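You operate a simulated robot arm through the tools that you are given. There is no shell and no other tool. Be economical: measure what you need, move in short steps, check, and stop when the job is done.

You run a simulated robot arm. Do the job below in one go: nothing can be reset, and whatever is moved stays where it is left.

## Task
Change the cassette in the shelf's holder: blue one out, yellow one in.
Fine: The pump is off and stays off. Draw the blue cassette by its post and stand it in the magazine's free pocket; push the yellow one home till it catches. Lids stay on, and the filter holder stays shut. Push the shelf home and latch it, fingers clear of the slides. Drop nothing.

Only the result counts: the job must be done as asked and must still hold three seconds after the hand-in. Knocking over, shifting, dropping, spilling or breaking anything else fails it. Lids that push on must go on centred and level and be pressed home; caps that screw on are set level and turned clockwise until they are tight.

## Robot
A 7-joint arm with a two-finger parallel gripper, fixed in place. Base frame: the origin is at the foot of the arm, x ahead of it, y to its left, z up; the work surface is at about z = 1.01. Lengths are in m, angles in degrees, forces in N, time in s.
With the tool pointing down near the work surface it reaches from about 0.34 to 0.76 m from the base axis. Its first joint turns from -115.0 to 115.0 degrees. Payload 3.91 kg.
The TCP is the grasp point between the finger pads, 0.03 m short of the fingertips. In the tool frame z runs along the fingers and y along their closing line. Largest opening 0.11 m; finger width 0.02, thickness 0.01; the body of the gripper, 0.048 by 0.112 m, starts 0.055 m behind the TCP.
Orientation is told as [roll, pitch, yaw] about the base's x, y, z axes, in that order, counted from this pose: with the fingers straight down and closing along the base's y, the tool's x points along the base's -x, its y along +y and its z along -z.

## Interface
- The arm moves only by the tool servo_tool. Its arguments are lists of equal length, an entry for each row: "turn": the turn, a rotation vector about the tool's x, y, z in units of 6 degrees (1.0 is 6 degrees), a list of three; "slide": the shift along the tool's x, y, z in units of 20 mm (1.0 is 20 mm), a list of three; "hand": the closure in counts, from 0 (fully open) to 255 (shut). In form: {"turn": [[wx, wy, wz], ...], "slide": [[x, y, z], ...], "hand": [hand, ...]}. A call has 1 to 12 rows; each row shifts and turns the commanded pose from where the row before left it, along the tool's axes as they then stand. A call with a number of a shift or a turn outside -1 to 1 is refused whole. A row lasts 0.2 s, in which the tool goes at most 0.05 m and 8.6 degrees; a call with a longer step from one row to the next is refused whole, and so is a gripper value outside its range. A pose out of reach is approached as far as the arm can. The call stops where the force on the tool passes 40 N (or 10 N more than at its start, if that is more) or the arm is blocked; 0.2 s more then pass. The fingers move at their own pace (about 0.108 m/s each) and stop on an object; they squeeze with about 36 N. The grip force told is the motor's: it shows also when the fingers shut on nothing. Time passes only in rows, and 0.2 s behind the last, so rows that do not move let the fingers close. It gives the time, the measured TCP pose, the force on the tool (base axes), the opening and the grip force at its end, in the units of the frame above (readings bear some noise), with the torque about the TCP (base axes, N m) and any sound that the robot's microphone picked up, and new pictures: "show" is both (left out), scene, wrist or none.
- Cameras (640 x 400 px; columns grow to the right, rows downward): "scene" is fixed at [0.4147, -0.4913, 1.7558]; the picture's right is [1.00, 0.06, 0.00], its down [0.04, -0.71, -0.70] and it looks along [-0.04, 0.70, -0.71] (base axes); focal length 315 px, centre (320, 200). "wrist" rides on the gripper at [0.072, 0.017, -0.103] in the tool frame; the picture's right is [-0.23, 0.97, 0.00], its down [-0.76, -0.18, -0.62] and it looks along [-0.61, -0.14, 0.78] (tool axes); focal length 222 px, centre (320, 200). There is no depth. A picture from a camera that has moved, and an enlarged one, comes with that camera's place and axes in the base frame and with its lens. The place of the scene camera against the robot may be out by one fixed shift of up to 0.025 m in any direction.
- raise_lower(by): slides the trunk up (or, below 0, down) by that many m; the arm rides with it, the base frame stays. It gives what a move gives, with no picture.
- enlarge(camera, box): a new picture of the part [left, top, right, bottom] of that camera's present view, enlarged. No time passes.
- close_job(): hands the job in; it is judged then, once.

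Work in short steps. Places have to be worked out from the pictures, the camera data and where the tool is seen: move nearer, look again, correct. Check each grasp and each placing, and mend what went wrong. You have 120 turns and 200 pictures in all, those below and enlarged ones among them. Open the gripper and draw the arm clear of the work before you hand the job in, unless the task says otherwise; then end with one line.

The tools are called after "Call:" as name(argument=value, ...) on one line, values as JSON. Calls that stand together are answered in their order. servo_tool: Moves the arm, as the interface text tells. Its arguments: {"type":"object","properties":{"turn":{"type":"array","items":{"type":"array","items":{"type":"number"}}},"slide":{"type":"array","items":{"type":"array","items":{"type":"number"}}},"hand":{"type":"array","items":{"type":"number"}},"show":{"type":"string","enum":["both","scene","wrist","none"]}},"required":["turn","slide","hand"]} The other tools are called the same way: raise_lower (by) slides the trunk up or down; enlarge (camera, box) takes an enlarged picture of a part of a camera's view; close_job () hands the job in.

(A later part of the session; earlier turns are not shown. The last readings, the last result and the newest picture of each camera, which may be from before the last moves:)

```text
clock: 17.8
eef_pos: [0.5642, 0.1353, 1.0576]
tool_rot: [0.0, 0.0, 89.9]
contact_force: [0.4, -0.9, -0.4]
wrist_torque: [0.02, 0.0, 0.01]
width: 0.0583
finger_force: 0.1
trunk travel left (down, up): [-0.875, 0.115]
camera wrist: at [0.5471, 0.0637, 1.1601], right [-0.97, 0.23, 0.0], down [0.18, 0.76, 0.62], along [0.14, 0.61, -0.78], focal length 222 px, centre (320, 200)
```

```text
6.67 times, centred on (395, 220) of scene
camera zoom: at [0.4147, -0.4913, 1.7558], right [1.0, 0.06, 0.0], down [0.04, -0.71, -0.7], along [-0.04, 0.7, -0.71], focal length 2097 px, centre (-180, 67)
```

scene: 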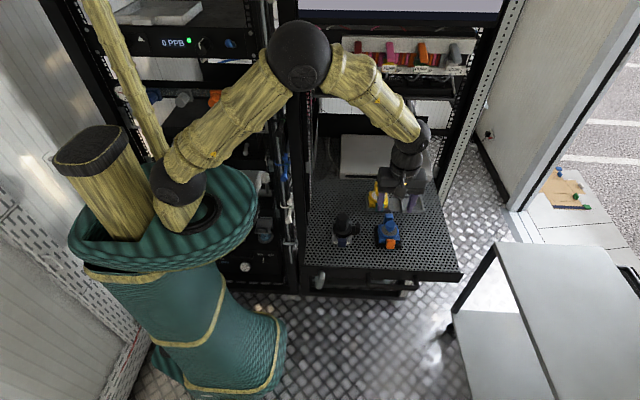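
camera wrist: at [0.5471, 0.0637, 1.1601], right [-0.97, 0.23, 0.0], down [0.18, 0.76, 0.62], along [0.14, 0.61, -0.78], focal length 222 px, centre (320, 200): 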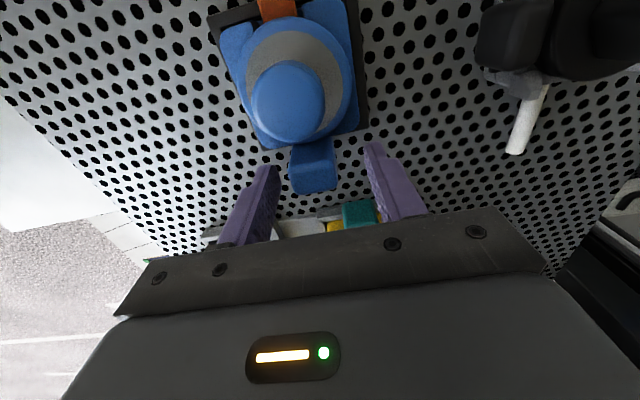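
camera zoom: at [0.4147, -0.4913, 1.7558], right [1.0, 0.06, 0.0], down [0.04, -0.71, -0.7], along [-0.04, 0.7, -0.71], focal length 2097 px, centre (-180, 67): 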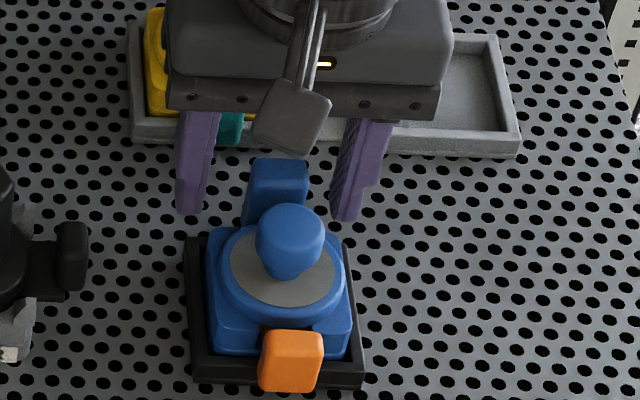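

The post is at (0.567, 0.134) with its top at about 1.046; the tips overlap it by about 18 mm. I'll trim x by +2 mm and close.

Call:
servo_tool(turn=[[0, 0, 0], [0, 0, 0], [0, 0, 0], [0, 0, 0]], slide=[[0, -0.1, 0.05], [0, 0, 0], [0, 0, 0], [0, 0, 0]], hand=[120, 255, 255, 255], show="wrist")

Call:
enlarge(camera="wrist", box=[240, 60, 400, 230])

```text
clock: 18.8
eef_pos: [0.5662, 0.1351, 1.0562]
tool_rot: [0.2, 0.0, 90.1]
contact_force: [-8.3, -0.1, -4.4]
wrist_torque: [0.05, -0.01, -0.07]
width: 0.023
finger_force: 36.1
trunk travel left (down, up): [-0.875, 0.115]
camera wrist: at [0.5476, 0.0638, 1.1591], right [-0.97, 0.23, 0.0], down [0.18, 0.76, 0.62], along [0.14, 0.61, -0.78], focal length 222 px, centre (320, 200)
```

wrist: 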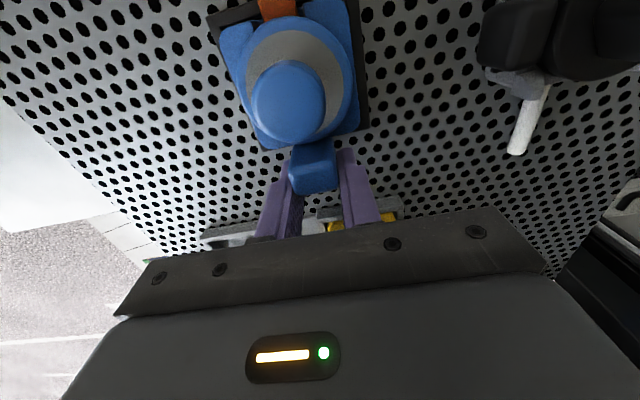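

```text
2.35 times, centred on (320, 145) of wrist
camera zoom: at [0.5476, 0.0638, 1.1591], right [-0.97, 0.23, 0.0], down [0.18, 0.76, 0.62], along [0.14, 0.61, -0.78], focal length 523 px, centre (320, 329)
```

zoom: 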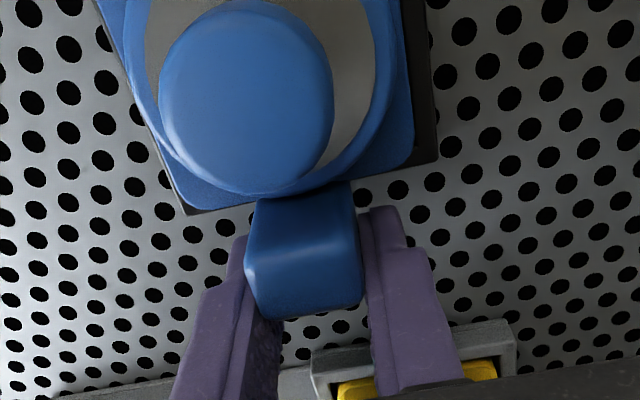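

Gripped at 23 mm with an 8 N side load. I'll ease 1.2 mm to −x and then lift slowly, watching which parts move.

Call:
servo_tool(turn=[[0, 0, 0], [0, 0, 0], [0, 0, 0], [0, 0, 0]], slide=[[0, 0.06, 0], [0, 0, -0.1], [0, 0, -0.1], [0, 0, -0.1]], hand=[255, 255, 255, 255], show="none")

Call:
enlarge(camera="scene", box=[370, 200, 410, 250])

```text
clock: 19.8
eef_pos: [0.5657, 0.1361, 1.0619]
tool_rot: [-0.1, 0.0, 90.0]
contact_force: [1.1, -0.7, -0.7]
wrist_torque: [0.06, -0.01, -0.01]
width: 0.0233
finger_force: 35.9
trunk travel left (down, up): [-0.875, 0.115]
```

```text
8.00 times, centred on (390, 225) of scene
camera zoom: at [0.4147, -0.4913, 1.7558], right [1.0, 0.06, 0.0], down [0.04, -0.71, -0.7], along [-0.04, 0.7, -0.71], focal length 2516 px, centre (-240, 0)
```

zoom: 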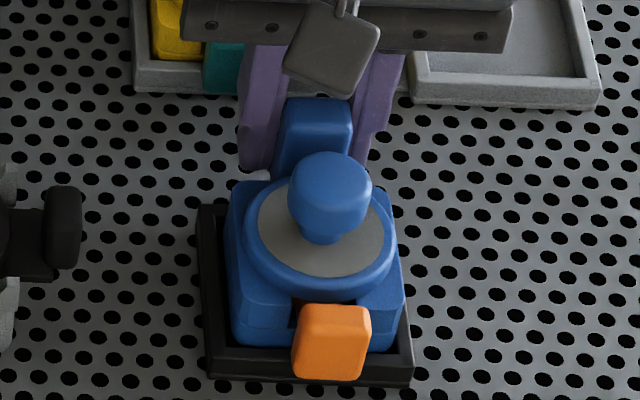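

The whole cassette lifts, with lid and orange tab on. I'll raise it well clear, and the next move will be toward the free pocket (estimated offset from the holder: +0.090, +0.140).

Call:
servo_tool(turn=[[0, 0, 0], [0, 0, 0], [0, 0, 0], [0, 0, 0], [0, 0, 0], [0, 0, 0], [0, 0, 0], [0, 0, 0], [0, 0, 0], [0, 0, 0], [0, 0, 0], [0, 0, 0]], slide=[[0, 0, -0.4], [0, 0, -0.5], [0, 0, -0.6], [0, 0, -0.6], [0, 0, -0.6], [0, 0, -0.6], [0, -0.75, 0], [0, -0.75, 0], [0, -0.75, 0], [0, -0.75, 0], [0, -0.75, 0], [0, -0.75, 0]], hand=[255, 255, 255, 255, 255, 255, 255, 255, 255, 255, 255, 255])

Call:
enlarge(camera="scene", box=[360, 160, 440, 250])

Call:
enlarge(camera="wrist", box=[240, 60, 440, 230])

```text
clock: 22.4
eef_pos: [0.6564, 0.1365, 1.1284]
tool_rot: [0.0, 0.0, 90.0]
contact_force: [0.6, 0.2, -1.3]
wrist_torque: [0.04, 0.01, 0.03]
width: 0.0232
finger_force: 36.3
trunk travel left (down, up): [-0.875, 0.115]
camera wrist: at [0.6386, 0.0638, 1.2301], right [-0.97, 0.23, 0.0], down [0.18, 0.76, 0.62], along [0.14, 0.61, -0.78], focal length 222 px, centre (320, 200)
```

scene: 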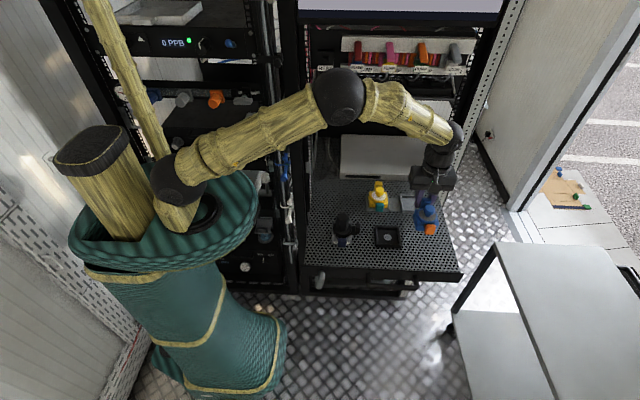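
wrist: 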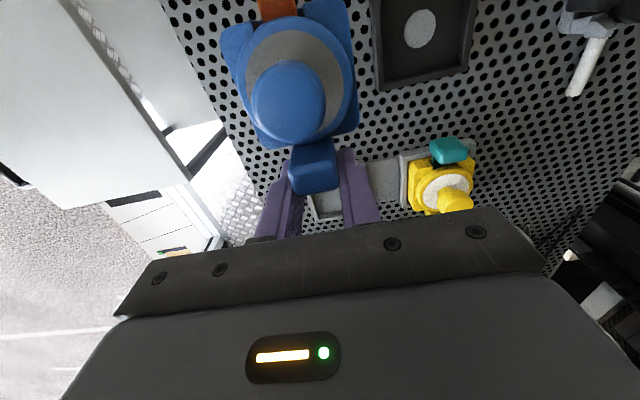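

```text
4.44 times, centred on (400, 205) of scene
camera zoom: at [0.4147, -0.4913, 1.7558], right [1.0, 0.06, 0.0], down [0.04, -0.71, -0.7], along [-0.04, 0.7, -0.71], focal length 1398 px, centre (-36, 178)
```

zoom: 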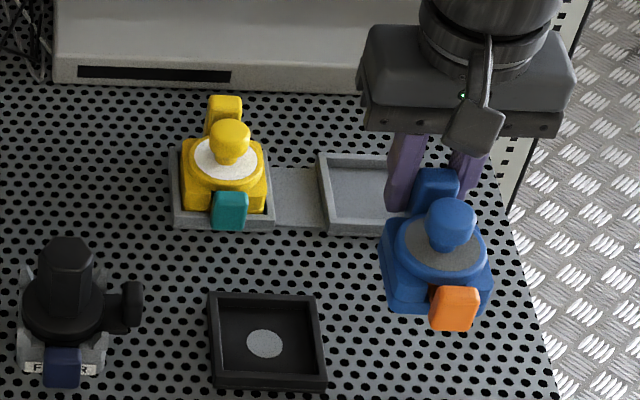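

```text
2.35 times, centred on (340, 145) of wrist
camera zoom: at [0.6386, 0.0638, 1.2301], right [-0.97, 0.23, 0.0], down [0.18, 0.76, 0.62], along [0.14, 0.61, -0.78], focal length 523 px, centre (273, 329)
```

zoom: 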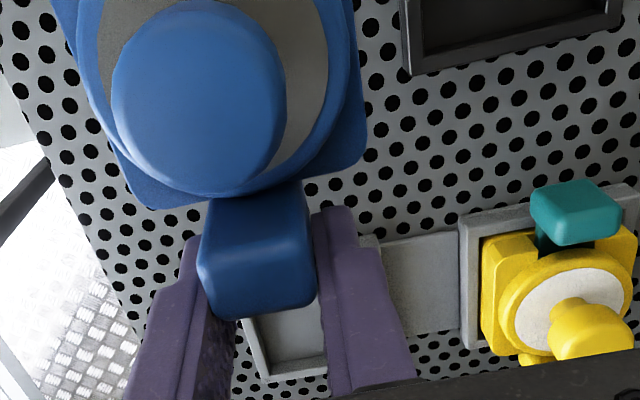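

Holder-to-pocket offset from the scene camera is (+0.092, +0.1417), agreeing with the wrist estimate. I'll carry it over the pocket at this height.

Call:
servo_tool(turn=[[0, 0, 0], [0, 0, 0], [0, 0, 0], [0, 0, 0], [0, 0, 0], [0, 0, 0], [0, 0, 0], [0, 0, 0], [0, 0, 0], [0, 0, 0]], slide=[[-0.7, -0.05, 0], [-0.7, 0, 0], [-0.7, 0, 0], [-0.7, 0, 0], [-0.7, 0, 0], [-0.7, 0, 0], [-0.7, 0, 0], [-0.7, 0, 0], [-0.7, 0, 0], [-0.75, 0, 0]], hand=[255, 255, 255, 255, 255, 255, 255, 255, 255, 255])

Call:
enlarge(camera="scene", box=[360, 150, 440, 240])

Call:
enlarge(camera="wrist", box=[200, 0, 440, 200])

```text
clock: 24.6
eef_pos: [0.656, 0.2772, 1.1282]
tool_rot: [0.0, 0.2, 90.0]
contact_force: [0.7, -0.2, -1.5]
wrist_torque: [0.05, 0.03, 0.0]
width: 0.0233
finger_force: 35.7
trunk travel left (down, up): [-0.875, 0.115]
camera wrist: at [0.6389, 0.2053, 1.2313], right [-0.97, 0.23, 0.0], down [0.18, 0.76, 0.62], along [0.14, 0.61, -0.78], focal length 222 px, centre (320, 200)
```

scene: 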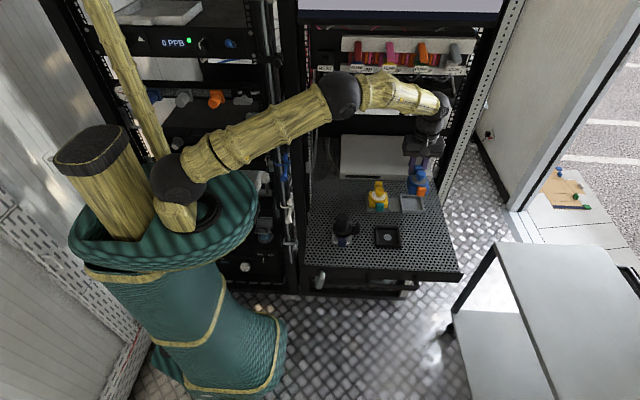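
wrist: 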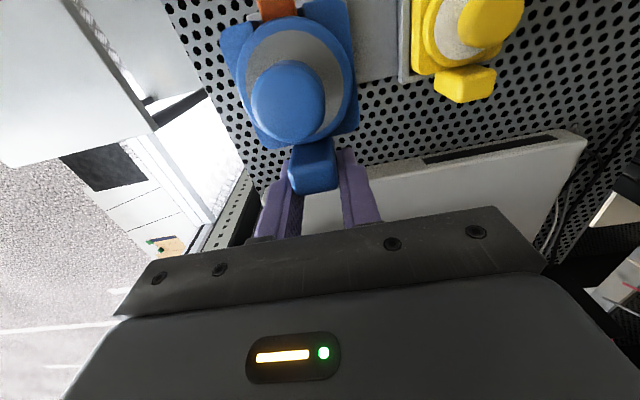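

```text
4.44 times, centred on (400, 195) of scene
camera zoom: at [0.4147, -0.4913, 1.7558], right [1.0, 0.06, 0.0], down [0.04, -0.71, -0.7], along [-0.04, 0.7, -0.71], focal length 1398 px, centre (-36, 222)
```

zoom: 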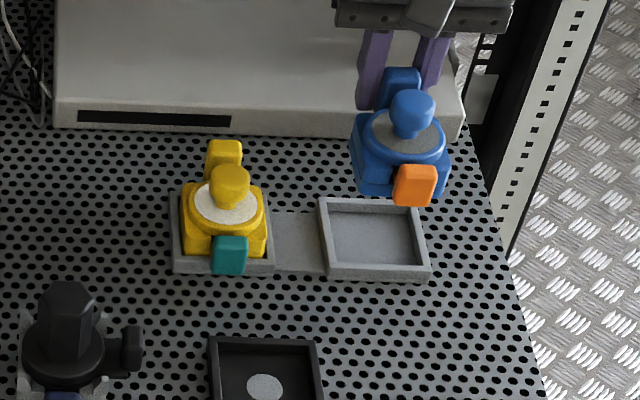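

```text
2.00 times, centred on (320, 100) of wrist
camera zoom: at [0.6389, 0.2053, 1.2313], right [-0.97, 0.23, 0.0], down [0.18, 0.76, 0.62], along [0.14, 0.61, -0.78], focal length 444 px, centre (320, 400)
```

zoom: 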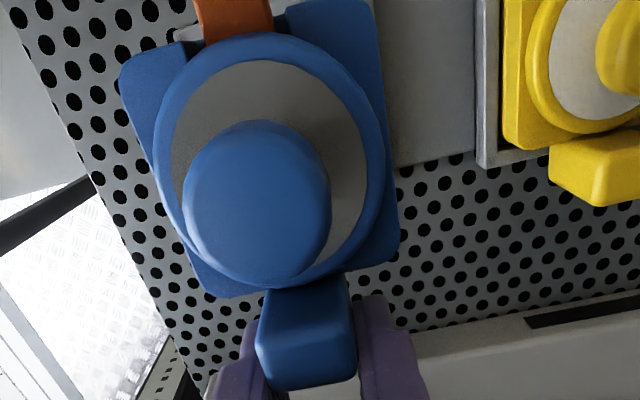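

Over the pocket. I'll lower 48 mm and check the alignment before inserting.

Call:
servo_tool(turn=[[0, 0, 0], [0, 0, 0], [0, 0, 0], [0, 0, 0]], slide=[[0, 0, 0.6], [0, 0, 0.6], [0, 0, 0.6], [0, 0, 0.6]], hand=[255, 255, 255, 255], show="wrist")

Call:
enlarge(camera="scene", box=[385, 175, 435, 220])

Call:
enlarge(camera="wrist", box=[200, 0, 400, 180])

```text
clock: 25.6
eef_pos: [0.6563, 0.2774, 1.0795]
tool_rot: [0.0, 0.1, 90.0]
contact_force: [-0.5, 0.1, -0.7]
wrist_torque: [0.06, -0.04, 0.02]
width: 0.0234
finger_force: 35.5
trunk travel left (down, up): [-0.875, 0.115]
camera wrist: at [0.6389, 0.2054, 1.1829], right [-0.97, 0.23, 0.0], down [0.18, 0.76, 0.62], along [0.14, 0.61, -0.78], focal length 222 px, centre (320, 200)
```

wrist: 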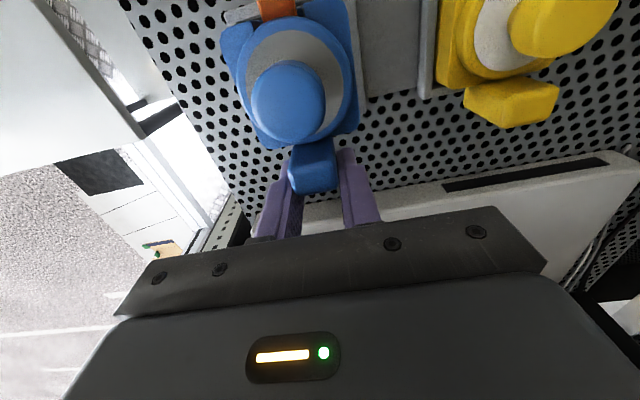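

```text
8.89 times, centred on (410, 198) of scene
camera zoom: at [0.4147, -0.4913, 1.7558], right [1.0, 0.06, 0.0], down [0.04, -0.71, -0.7], along [-0.04, 0.7, -0.71], focal length 2796 px, centre (-480, 222)
```

zoom: 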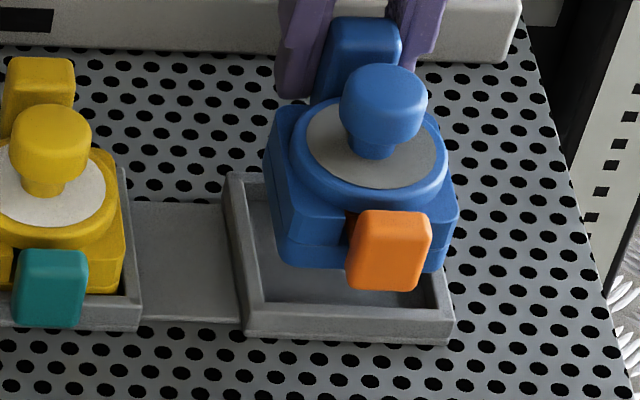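

```text
2.22 times, centred on (300, 90) of wrist
camera zoom: at [0.6389, 0.2054, 1.1829], right [-0.97, 0.23, 0.0], down [0.18, 0.76, 0.62], along [0.14, 0.61, -0.78], focal length 494 px, centre (364, 444)
```

zoom: 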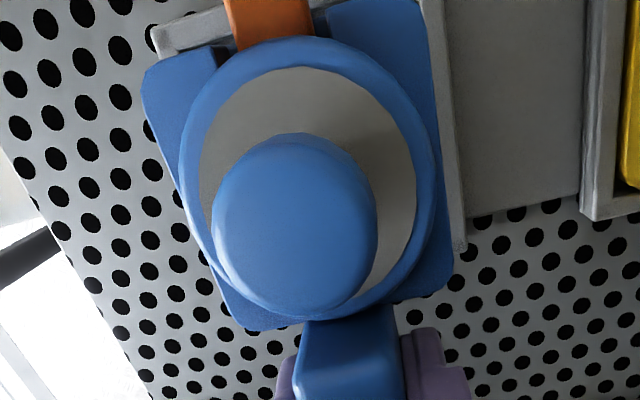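

The projection suggests x is good and y about 2 mm too far back. I'll trim y by −2 mm and lower in small steps.

Call:
servo_tool(turn=[[0, 0, 0], [0, 0, 0], [0, 0, 0], [0, 0, 0]], slide=[[0.1, 0, 0.2], [0, 0, 0.2], [0, 0, 0.2], [0, 0, 0.1]], hand=[255, 255, 255, 255], show="wrist")

Call:
enlarge(camera="scene", box=[385, 175, 435, 220])

Call:
enlarge(camera="wrist", box=[200, 0, 400, 180])

```text
clock: 26.6
eef_pos: [0.6556, 0.275, 1.0659]
tool_rot: [0.0, 0.0, 90.0]
contact_force: [0.7, -0.5, -0.8]
wrist_torque: [0.05, -0.02, -0.01]
width: 0.0233
finger_force: 36.1
trunk travel left (down, up): [-0.875, 0.115]
camera wrist: at [0.6387, 0.203, 1.1689], right [-0.97, 0.23, 0.0], down [0.18, 0.76, 0.62], along [0.14, 0.61, -0.78], focal length 222 px, centre (320, 200)
```

wrist: 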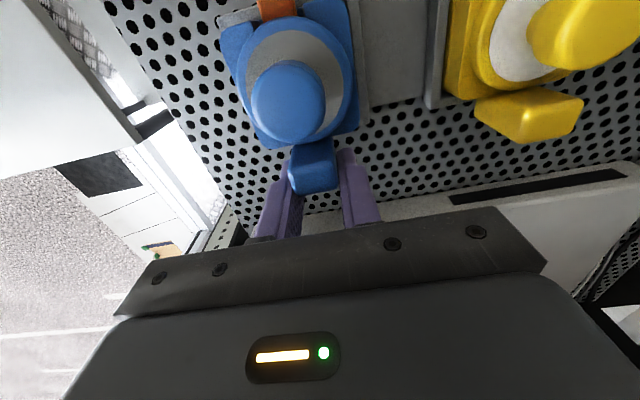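

```text
8.89 times, centred on (410, 198) of scene
camera zoom: at [0.4147, -0.4913, 1.7558], right [1.0, 0.06, 0.0], down [0.04, -0.71, -0.7], along [-0.04, 0.7, -0.71], focal length 2796 px, centre (-480, 222)
```

zoom: 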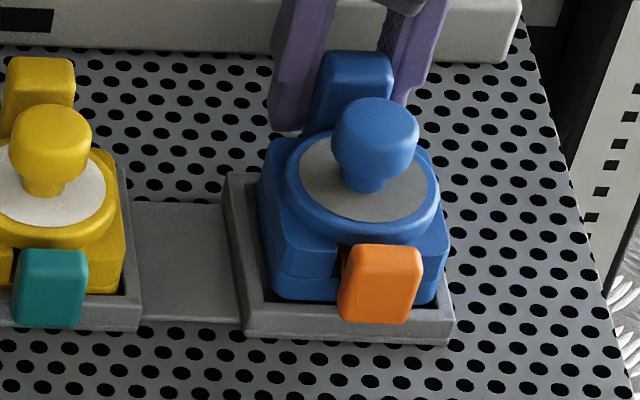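

```text
2.22 times, centred on (300, 90) of wrist
camera zoom: at [0.6387, 0.203, 1.1689], right [-0.97, 0.23, 0.0], down [0.18, 0.76, 0.62], along [0.14, 0.61, -0.78], focal length 494 px, centre (364, 444)
```

zoom: 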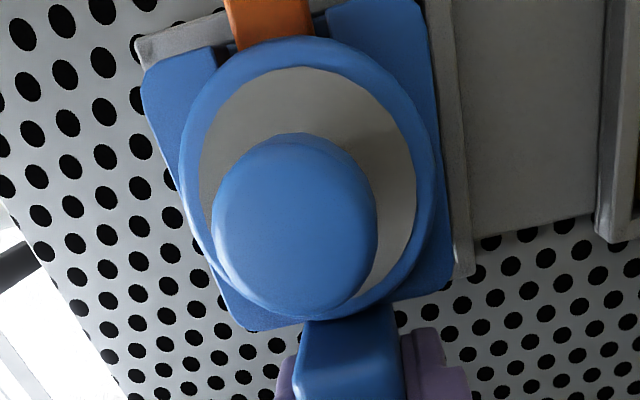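

The alignment matches the yellow cassette's seat. I'll lower the remaining ~10 mm gently.

Call:
servo_tool(turn=[[0, 0, 0], [0, 0, 0], [0, 0, 0]], slide=[[0, 0, 0.15], [0, 0, 0.15], [0, 0, 0.1]], hand=[255, 255, 255], show="none")

Call:
enlarge(camera="scene", box=[385, 175, 435, 220])

```text
clock: 27.4
eef_pos: [0.6565, 0.2745, 1.0586]
tool_rot: [0.0, 0.0, 90.0]
contact_force: [-1.9, -0.5, -0.8]
wrist_torque: [0.05, 0.06, -0.04]
width: 0.0233
finger_force: 36.0
trunk travel left (down, up): [-0.875, 0.115]
```

```text
8.89 times, centred on (410, 198) of scene
camera zoom: at [0.4147, -0.4913, 1.7558], right [1.0, 0.06, 0.0], down [0.04, -0.71, -0.7], along [-0.04, 0.7, -0.71], focal length 2796 px, centre (-480, 222)
```

zoom: 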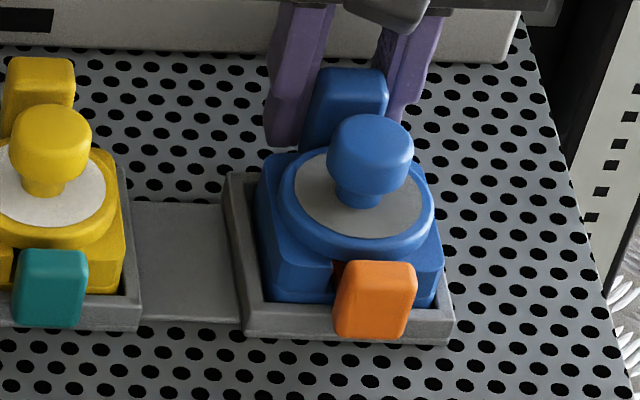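

Free-running so far. I'll lower the last few millimetres until it bears on the floor.

Call:
servo_tool(turn=[[0, 0, 0], [0, 0, 0], [0, 0, 0]], slide=[[0, 0, 0.08], [0, 0, 0.08], [0, 0, 0.0]], hand=[255, 255, 255], show="none")

Call:
enlarge(camera="scene", box=[385, 175, 435, 220])

```text
clock: 28.2
eef_pos: [0.6568, 0.2746, 1.0556]
tool_rot: [-0.1, 0.1, 90.0]
contact_force: [-0.4, -0.4, 5.9]
wrist_torque: [-0.46, 0.11, -0.01]
width: 0.0235
finger_force: 36.0
trunk travel left (down, up): [-0.875, 0.115]
```

```text
8.89 times, centred on (410, 198) of scene
camera zoom: at [0.4147, -0.4913, 1.7558], right [1.0, 0.06, 0.0], down [0.04, -0.71, -0.7], along [-0.04, 0.7, -0.71], focal length 2796 px, centre (-480, 222)
```

zoom: 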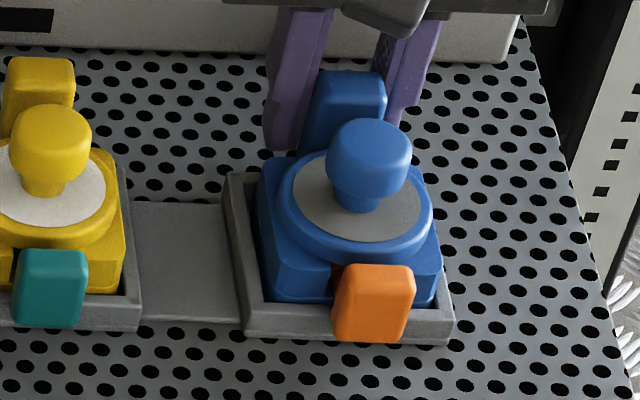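

It touches with 5.9 N at z 1.0556, matching the seated height. I'll release, rise, and inspect.

Call:
servo_tool(turn=[[0, 0, 0], [0, 0, 0], [0, 0, 0], [0, 0, 0], [0, 0, 0], [0, 0, 0], [0, 0, 0]], slide=[[0, 0, 0], [0, 0, 0], [0, 0, -0.5], [0, 0, -0.9], [0, 0, -0.9], [0, 0, -0.9], [0, 0, -0.9]], hand=[120, 120, 120, 120, 120, 120, 120])

Call:
enlarge(camera="scene", box=[365, 175, 435, 225])

Call:
enlarge(camera="wrist", box=[240, 0, 480, 180])

```text
clock: 29.8
eef_pos: [0.6565, 0.2767, 1.1383]
tool_rot: [0.1, 0.0, 90.1]
contact_force: [-0.5, 0.5, -0.6]
wrist_torque: [0.04, 0.0, 0.01]
width: 0.0581
finger_force: 0.1
trunk travel left (down, up): [-0.875, 0.115]
camera wrist: at [0.6387, 0.2034, 1.2408], right [-0.97, 0.23, 0.0], down [0.18, 0.76, 0.62], along [0.14, 0.61, -0.78], focal length 222 px, centre (320, 200)
```

scene: 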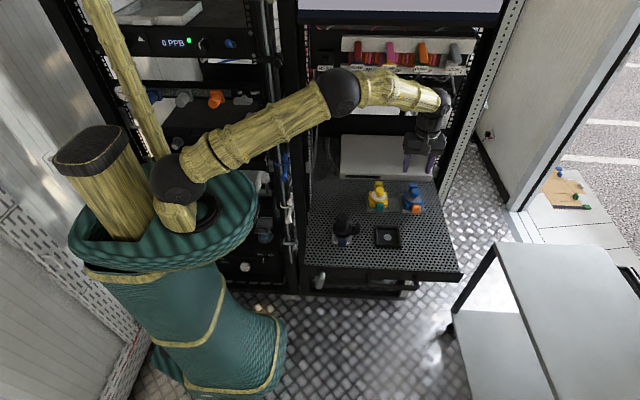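
wrist: 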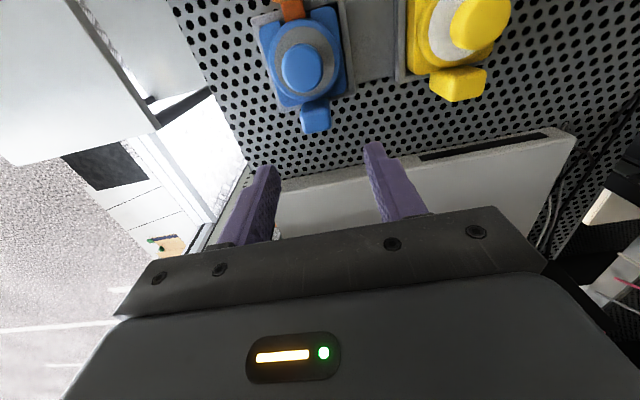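

```text
8.00 times, centred on (400, 200) of scene
camera zoom: at [0.4147, -0.4913, 1.7558], right [1.0, 0.06, 0.0], down [0.04, -0.71, -0.7], along [-0.04, 0.7, -0.71], focal length 2516 px, centre (-320, 200)
```

zoom: 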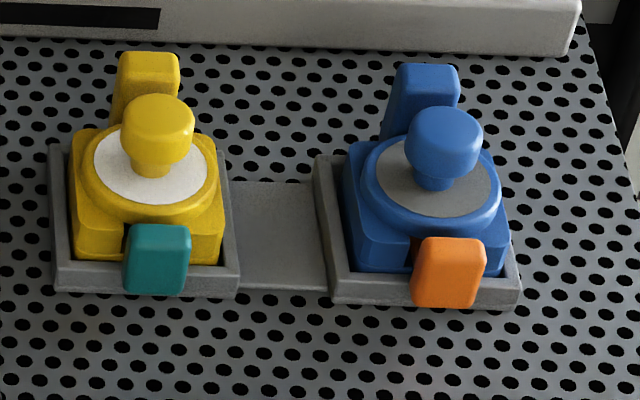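

```text
2.22 times, centred on (360, 90) of wrist
camera zoom: at [0.6387, 0.2034, 1.2408], right [-0.97, 0.23, 0.0], down [0.18, 0.76, 0.62], along [0.14, 0.61, -0.78], focal length 494 px, centre (231, 444)
```

zoom: 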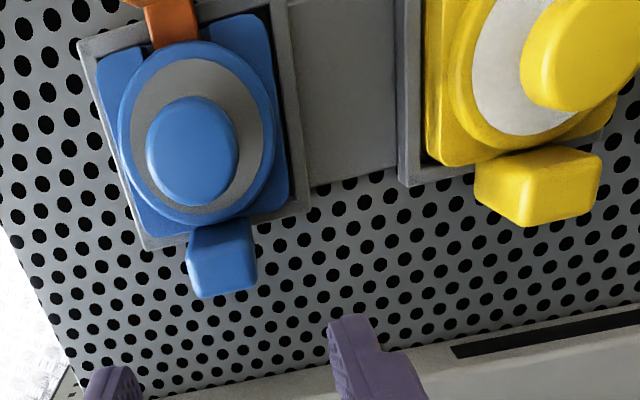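

Blue is seated squarely in the free pocket with its lid on. The yellow pocket lies −0.110 m in x, so I'll move over the yellow post at this height and look.

Call:
servo_tool(turn=[[0, 0, 0], [0, 0, 0], [0, 0, 0], [0, 0, 0], [0, 0, 0], [0, 0, 0], [0, 0, 0]], slide=[[0, 0.78, 0], [0, 0.78, 0], [0, 0.78, 0], [0, 0.78, 0], [0, 0.78, 0], [0, 0.8, 0], [0, 0.8, 0]], hand=[120, 120, 120, 120, 120, 120, 120], show="wrist")

Call:
enlarge(camera="wrist", box=[220, 20, 400, 180])

```text
clock: 31.4
eef_pos: [0.5457, 0.2764, 1.1378]
tool_rot: [0.0, 0.0, 90.0]
contact_force: [-0.6, 0.3, -0.7]
wrist_torque: [0.02, -0.02, 0.01]
width: 0.0582
finger_force: 0.0
trunk travel left (down, up): [-0.875, 0.115]
camera wrist: at [0.5275, 0.2027, 1.2404], right [-0.97, 0.23, 0.0], down [0.18, 0.76, 0.62], along [0.14, 0.61, -0.78], focal length 222 px, centre (320, 200)
```

wrist: 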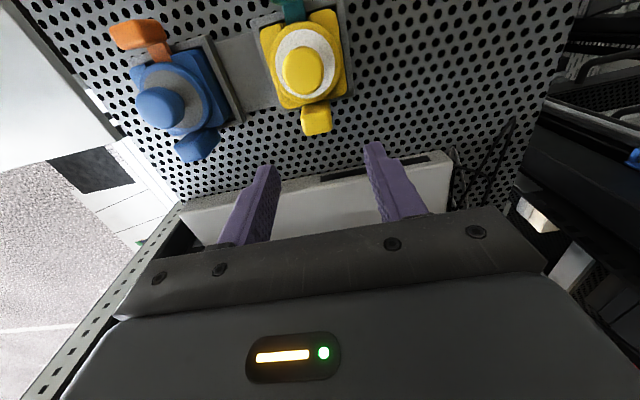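

```text
2.50 times, centred on (310, 100) of wrist
camera zoom: at [0.5275, 0.2027, 1.2404], right [-0.97, 0.23, 0.0], down [0.18, 0.76, 0.62], along [0.14, 0.61, -0.78], focal length 555 px, centre (345, 450)
```

zoom: 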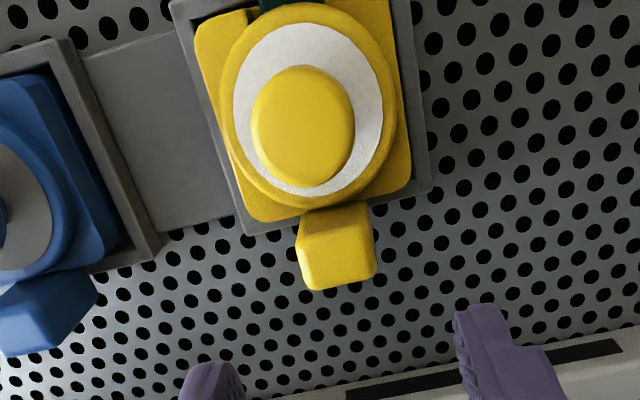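

The yellow post sits in the same image position as the blue one did from the equivalent pose, so I'll descend straight down to z≈1.057.

Call:
servo_tool(turn=[[0, 0, 0], [0, 0, 0], [0, 0, 0], [0, 0, 0], [0, 0, 0]], slide=[[0, 0, 0.9], [0, 0, 0.9], [0, 0, 0.9], [0, 0, 0.8], [0, 0, 0.55]], hand=[120, 120, 120, 120, 120], show="wrist")

Call:
enlarge(camera="wrist", box=[240, 60, 400, 230])

Call:
enlarge(camera="scene", box=[355, 170, 405, 220])

```text
clock: 32.6
eef_pos: [0.5462, 0.2756, 1.0549]
tool_rot: [-0.2, 0.0, 90.0]
contact_force: [0.2, 0.4, 0.5]
wrist_torque: [0.03, 0.01, 0.0]
width: 0.0582
finger_force: 0.2
trunk travel left (down, up): [-0.875, 0.115]
camera wrist: at [0.529, 0.2026, 1.1583], right [-0.97, 0.23, 0.0], down [0.18, 0.76, 0.62], along [0.14, 0.61, -0.78], focal length 222 px, centre (320, 200)
```

wrist: 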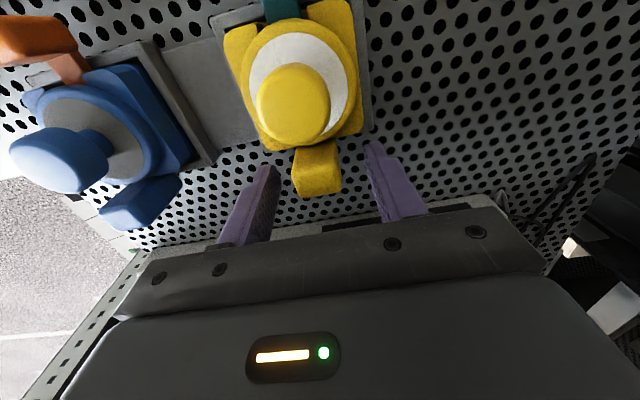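

```text
2.35 times, centred on (320, 145) of wrist
camera zoom: at [0.529, 0.2026, 1.1583], right [-0.97, 0.23, 0.0], down [0.18, 0.76, 0.62], along [0.14, 0.61, -0.78], focal length 523 px, centre (320, 329)
```

zoom: 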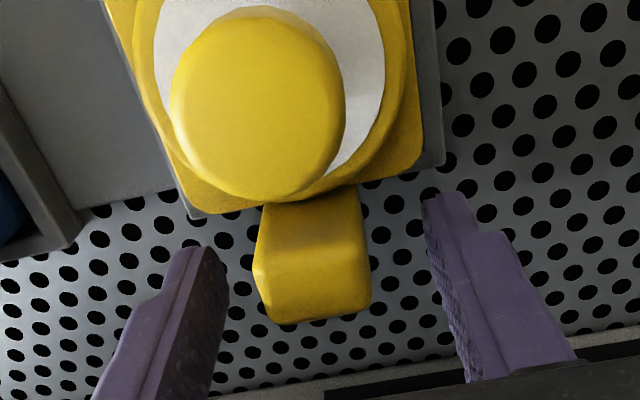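

```text
8.00 times, centred on (380, 195) of scene
camera zoom: at [0.4147, -0.4913, 1.7558], right [1.0, 0.06, 0.0], down [0.04, -0.71, -0.7], along [-0.04, 0.7, -0.71], focal length 2516 px, centre (-160, 240)
```

zoom: 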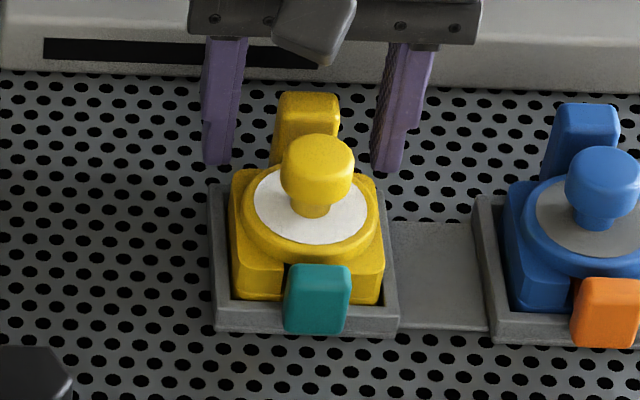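

The post is about 2 mm to −x of the tool centre. I'll trim and close.

Call:
servo_tool(turn=[[0, 0, 0], [0, 0, 0], [0, 0, 0], [0, 0, 0]], slide=[[0, 0.09, 0], [0, 0, 0], [0, 0, 0], [0, 0, 0]], hand=[120, 255, 255, 255], show="none")

```text
clock: 33.6
eef_pos: [0.5443, 0.2743, 1.0574]
tool_rot: [0.0, 0.0, 90.1]
contact_force: [-0.3, 0.6, -0.5]
wrist_torque: [0.07, -0.01, 0.04]
width: 0.0234
finger_force: 36.1
trunk travel left (down, up): [-0.875, 0.115]
```

Gripped at 23 mm with no side load. I'll lift in small steps and check that the lid and tab come along.

Call:
servo_tool(turn=[[0, 0, 0], [0, 0, 0], [0, 0, 0], [0, 0, 0], [0, 0, 0]], slide=[[0, 0, -0.15], [0, 0, -0.15], [0, 0, -0.2], [0, 0, -0.25], [0, 0, -0.25]], hand=[255, 255, 255, 255, 255], show="wrist")

Call:
enlarge(camera="scene", box=[355, 170, 405, 220])

```text
clock: 34.8
eef_pos: [0.5444, 0.2757, 1.0768]
tool_rot: [0.0, 0.0, 90.1]
contact_force: [0.1, 0.5, -1.3]
wrist_torque: [0.08, -0.01, 0.03]
width: 0.0235
finger_force: 36.0
trunk travel left (down, up): [-0.875, 0.115]
camera wrist: at [0.5269, 0.2033, 1.1792], right [-0.97, 0.23, 0.0], down [0.18, 0.76, 0.62], along [0.14, 0.61, -0.78], focal length 222 px, centre (320, 200)
```

wrist: 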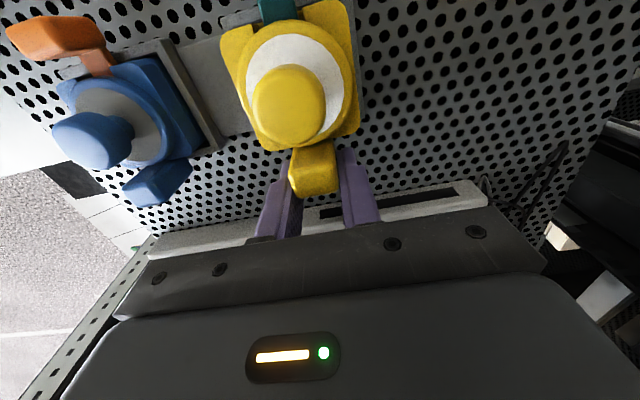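

```text
8.00 times, centred on (380, 195) of scene
camera zoom: at [0.4147, -0.4913, 1.7558], right [1.0, 0.06, 0.0], down [0.04, -0.71, -0.7], along [-0.04, 0.7, -0.71], focal length 2516 px, centre (-160, 240)
```

zoom: 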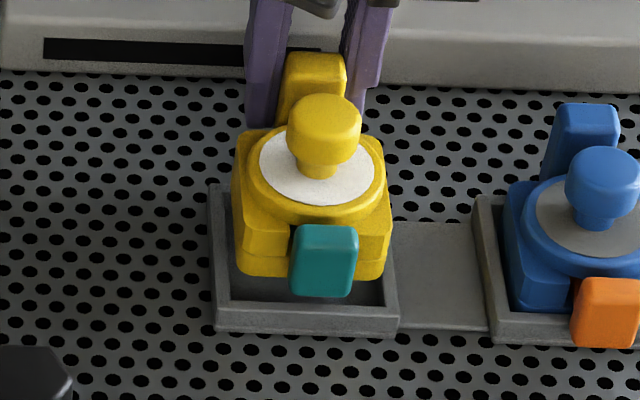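

The complete cassette lifts cleanly. I'll raise it to about 1.13 and carry it above the holder (Δx +0.021, Δy −0.140).

Call:
servo_tool(turn=[[0, 0, 0], [0, 0, 0], [0, 0, 0], [0, 0, 0], [0, 0, 0], [0, 0, 0], [0, 0, 0], [0, 0, 0], [0, 0, 0], [0, 0, 0], [0, 0, 0], [0, 0, 0]], slide=[[0, 0, -0.6], [0, 0, -0.7], [0, 0, -0.7], [0, 0, -0.6], [0.8, -0.13, 0], [0.88, -0.13, 0], [0.88, -0.13, 0], [0.89, -0.13, 0], [0.89, -0.13, 0], [0.89, -0.13, 0], [0.89, -0.14, 0], [0.89, -0.14, 0]], hand=[255, 255, 255, 255, 255, 255, 255, 255, 255, 255, 255, 255], show="wrist")

Call:
enlarge(camera="scene", box=[355, 190, 425, 255])

```text
clock: 37.4
eef_pos: [0.567, 0.1338, 1.1291]
tool_rot: [0.0, 0.0, 90.0]
contact_force: [-0.4, 0.8, -2.1]
wrist_torque: [0.05, -0.02, -0.01]
width: 0.0231
finger_force: 36.1
trunk travel left (down, up): [-0.875, 0.115]
camera wrist: at [0.5484, 0.0618, 1.2313], right [-0.97, 0.23, 0.0], down [0.18, 0.76, 0.62], along [0.14, 0.61, -0.78], focal length 222 px, centre (320, 200)
```

wrist: 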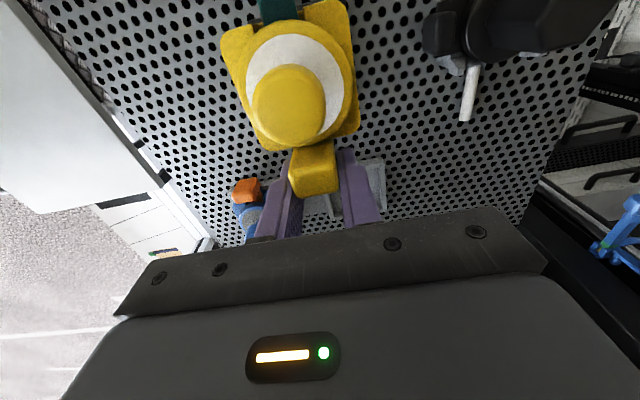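

```text
6.15 times, centred on (390, 222) of scene
camera zoom: at [0.4147, -0.4913, 1.7558], right [1.0, 0.06, 0.0], down [0.04, -0.71, -0.7], along [-0.04, 0.7, -0.71], focal length 1936 px, centre (-111, 62)
```

zoom: 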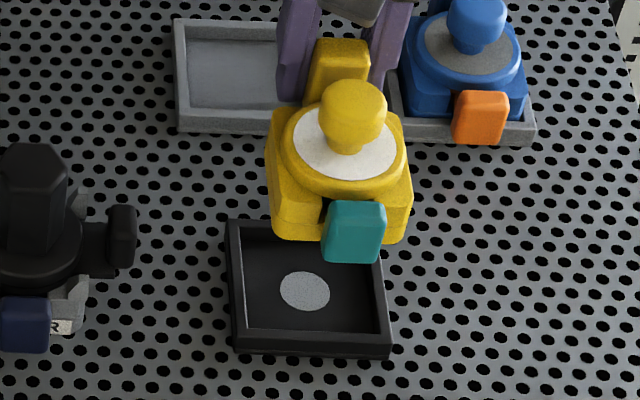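

Above the holder. I'll lower to about 10 mm over the seat and check alignment.

Call:
servo_tool(turn=[[0, 0, 0], [0, 0, 0], [0, 0, 0], [0, 0, 0], [0, 0, 0]], slide=[[-0.03, 0.04, 0.6], [0, 0, 0.7], [0, 0, 0.7], [0, 0, 0.6], [0, 0, 0.5]], hand=[255, 255, 255, 255, 255], show="wrist")

Call:
enlarge(camera="scene", box=[370, 200, 410, 250])

Call:
enlarge(camera="wrist", box=[200, 0, 400, 180])

```text
clock: 38.6
eef_pos: [0.5663, 0.1359, 1.0653]
tool_rot: [0.1, -0.1, 90.0]
contact_force: [-0.2, -0.4, -0.6]
wrist_torque: [0.06, -0.02, 0.0]
width: 0.0232
finger_force: 35.7
trunk travel left (down, up): [-0.875, 0.115]
camera wrist: at [0.548, 0.0634, 1.169], right [-0.97, 0.23, 0.0], down [0.18, 0.76, 0.62], along [0.14, 0.61, -0.78], focal length 222 px, centre (320, 200)
```

wrist: 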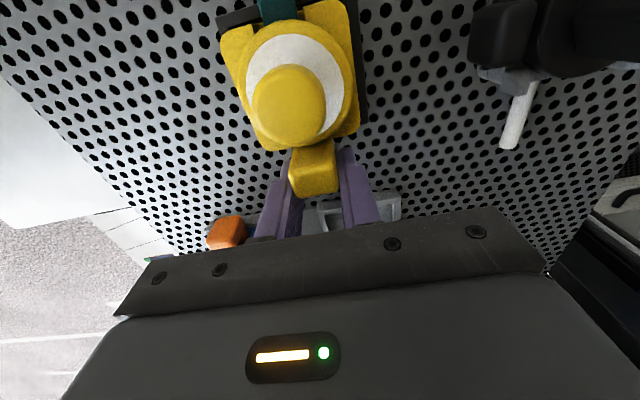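

```text
8.00 times, centred on (390, 225) of scene
camera zoom: at [0.4147, -0.4913, 1.7558], right [1.0, 0.06, 0.0], down [0.04, -0.71, -0.7], along [-0.04, 0.7, -0.71], focal length 2516 px, centre (-240, 0)
```

zoom: 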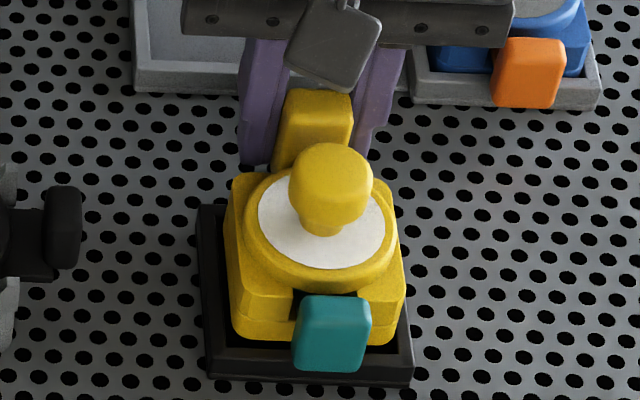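

```text
2.22 times, centred on (300, 90) of wrist
camera zoom: at [0.548, 0.0634, 1.169], right [-0.97, 0.23, 0.0], down [0.18, 0.76, 0.62], along [0.14, 0.61, -0.78], focal length 494 px, centre (364, 444)
```

zoom: 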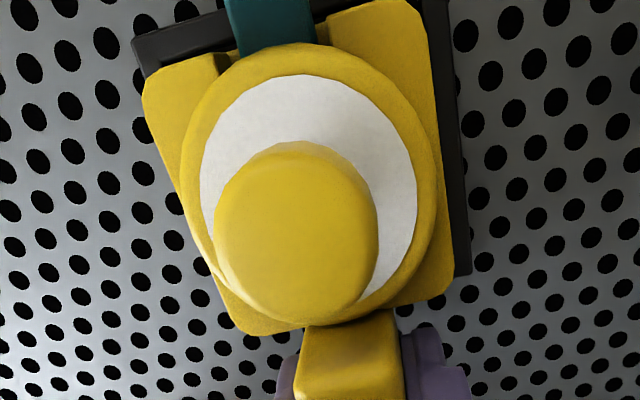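

Alignment matches the blue one's seated position to within about 0.5 mm. I'll lower to the seat.

Call:
servo_tool(turn=[[0, 0, 0], [0, 0, 0], [0, 0, 0], [0, 0, 0]], slide=[[0, 0, 0.15], [0, 0, 0.15], [0, 0, 0.1], [0, 0, 0.05]], hand=[255, 255, 255, 255], show="none")

Call:
enlarge(camera="scene", box=[370, 200, 410, 250])

```text
clock: 39.6
eef_pos: [0.5634, 0.1358, 1.0556]
tool_rot: [0.1, 0.0, 89.9]
contact_force: [0.4, -2.8, -3.7]
wrist_torque: [-0.03, -0.14, 0.05]
width: 0.0233
finger_force: 36.1
trunk travel left (down, up): [-0.875, 0.115]
```

```text
8.00 times, centred on (390, 225) of scene
camera zoom: at [0.4147, -0.4913, 1.7558], right [1.0, 0.06, 0.0], down [0.04, -0.71, -0.7], along [-0.04, 0.7, -0.71], focal length 2516 px, centre (-240, 0)
```

zoom: 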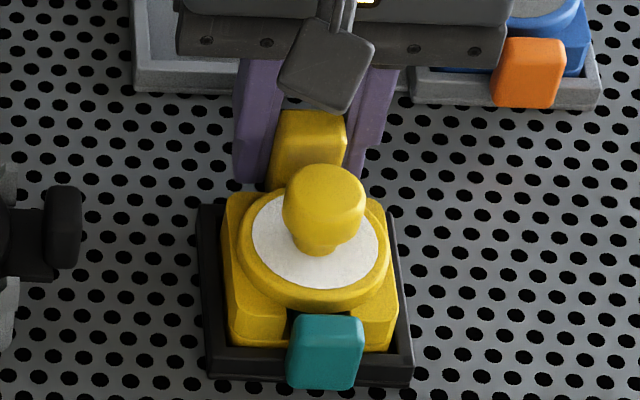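

It's in the holder at nearly the right height. I'll now press down in small increments and listen for the catch.

Call:
servo_tool(turn=[[0, 0, 0], [0, 0, 0], [0, 0, 0]], slide=[[0, 0, 0.06], [0, 0, 0.06], [0, 0, 0]], hand=[255, 255, 255], show="none")

Call:
enlarge(camera="scene", box=[370, 200, 410, 250])

```text
clock: 40.4
eef_pos: [0.5651, 0.1353, 1.0566]
tool_rot: [-0.2, -0.1, 89.9]
contact_force: [0.7, -2.5, 15.0]
wrist_torque: [-1.01, 0.26, 0.04]
width: 0.0231
finger_force: 35.8
trunk travel left (down, up): [-0.875, 0.115]
```

```text
8.00 times, centred on (390, 225) of scene
camera zoom: at [0.4147, -0.4913, 1.7558], right [1.0, 0.06, 0.0], down [0.04, -0.71, -0.7], along [-0.04, 0.7, -0.71], focal length 2516 px, centre (-240, 0)
```

zoom: 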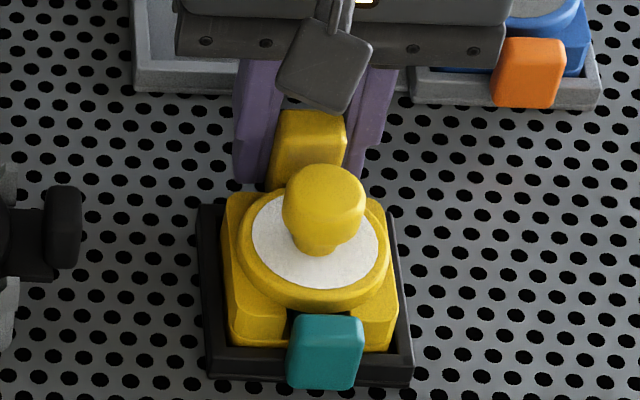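

Height now matches the original blue position, but no click was heard at 15 N. I'll press a bit harder.

Call:
servo_tool(turn=[[0, 0, 0], [0, 0, 0], [0, 0, 0]], slide=[[0, 0, 0.06], [0, 0, 0.05], [0, 0, 0]], hand=[255, 255, 255], show="none")

```text
clock: 41.2
eef_pos: [0.5653, 0.1356, 1.0545]
tool_rot: [-0.4, -0.1, 90.0]
contact_force: [4.6, -2.4, 31.7]
wrist_torque: [-0.2, 0.19, 0.01]
width: 0.0236
finger_force: 36.0
trunk travel left (down, up): [-0.875, 0.115]
```

31.7 N and no sound. I'll relieve, release, rise, and then press centrally on the knob with closed fingers.

Call:
servo_tool(turn=[[0, 0, 0], [0, 0, 0], [0, 0, 0], [0, 0, 0], [0, 0, 0], [0, 0, 0]], slide=[[0, 0, -0.2], [0, 0, 0], [0, 0, 0], [0, 0, -0.8], [0, 0, -0.9], [0, 0, -0.9]], hand=[255, 120, 120, 120, 120, 120], show="wrist")

Call:
enlarge(camera="scene", box=[370, 200, 410, 250])

Call:
enlarge(camera="wrist", box=[220, 0, 380, 180])

```text
clock: 42.6
eef_pos: [0.5637, 0.1355, 1.1088]
tool_rot: [0.1, 0.0, 90.0]
contact_force: [0.5, -1.0, -1.0]
wrist_torque: [0.0, -0.01, -0.01]
width: 0.0583
finger_force: 0.0
trunk travel left (down, up): [-0.875, 0.115]
camera wrist: at [0.5462, 0.0633, 1.2113], right [-0.97, 0.23, 0.0], down [0.18, 0.76, 0.62], along [0.14, 0.61, -0.78], focal length 222 px, centre (320, 200)
```

wrist: 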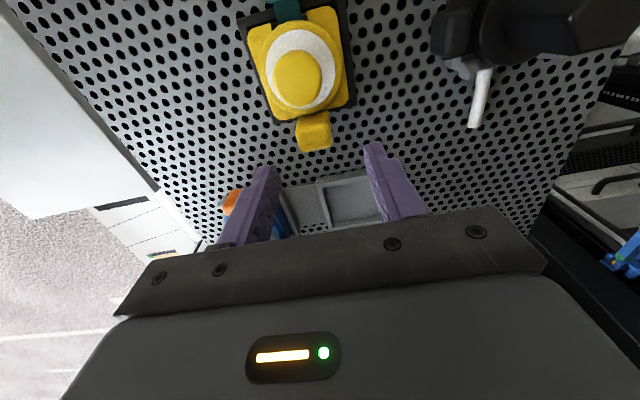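

```text
8.00 times, centred on (390, 225) of scene
camera zoom: at [0.4147, -0.4913, 1.7558], right [1.0, 0.06, 0.0], down [0.04, -0.71, -0.7], along [-0.04, 0.7, -0.71], focal length 2516 px, centre (-240, 0)
```

zoom: 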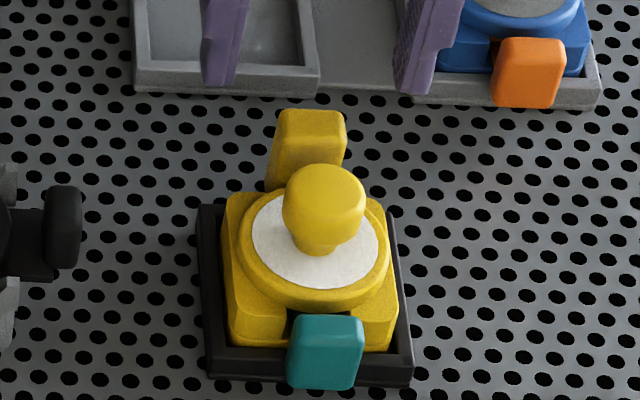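

```text
2.22 times, centred on (300, 90) of wrist
camera zoom: at [0.5462, 0.0633, 1.2113], right [-0.97, 0.23, 0.0], down [0.18, 0.76, 0.62], along [0.14, 0.61, -0.78], focal length 494 px, centre (364, 444)
```

zoom: 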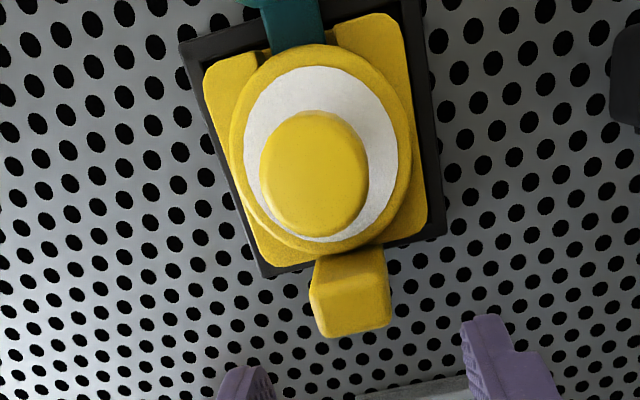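

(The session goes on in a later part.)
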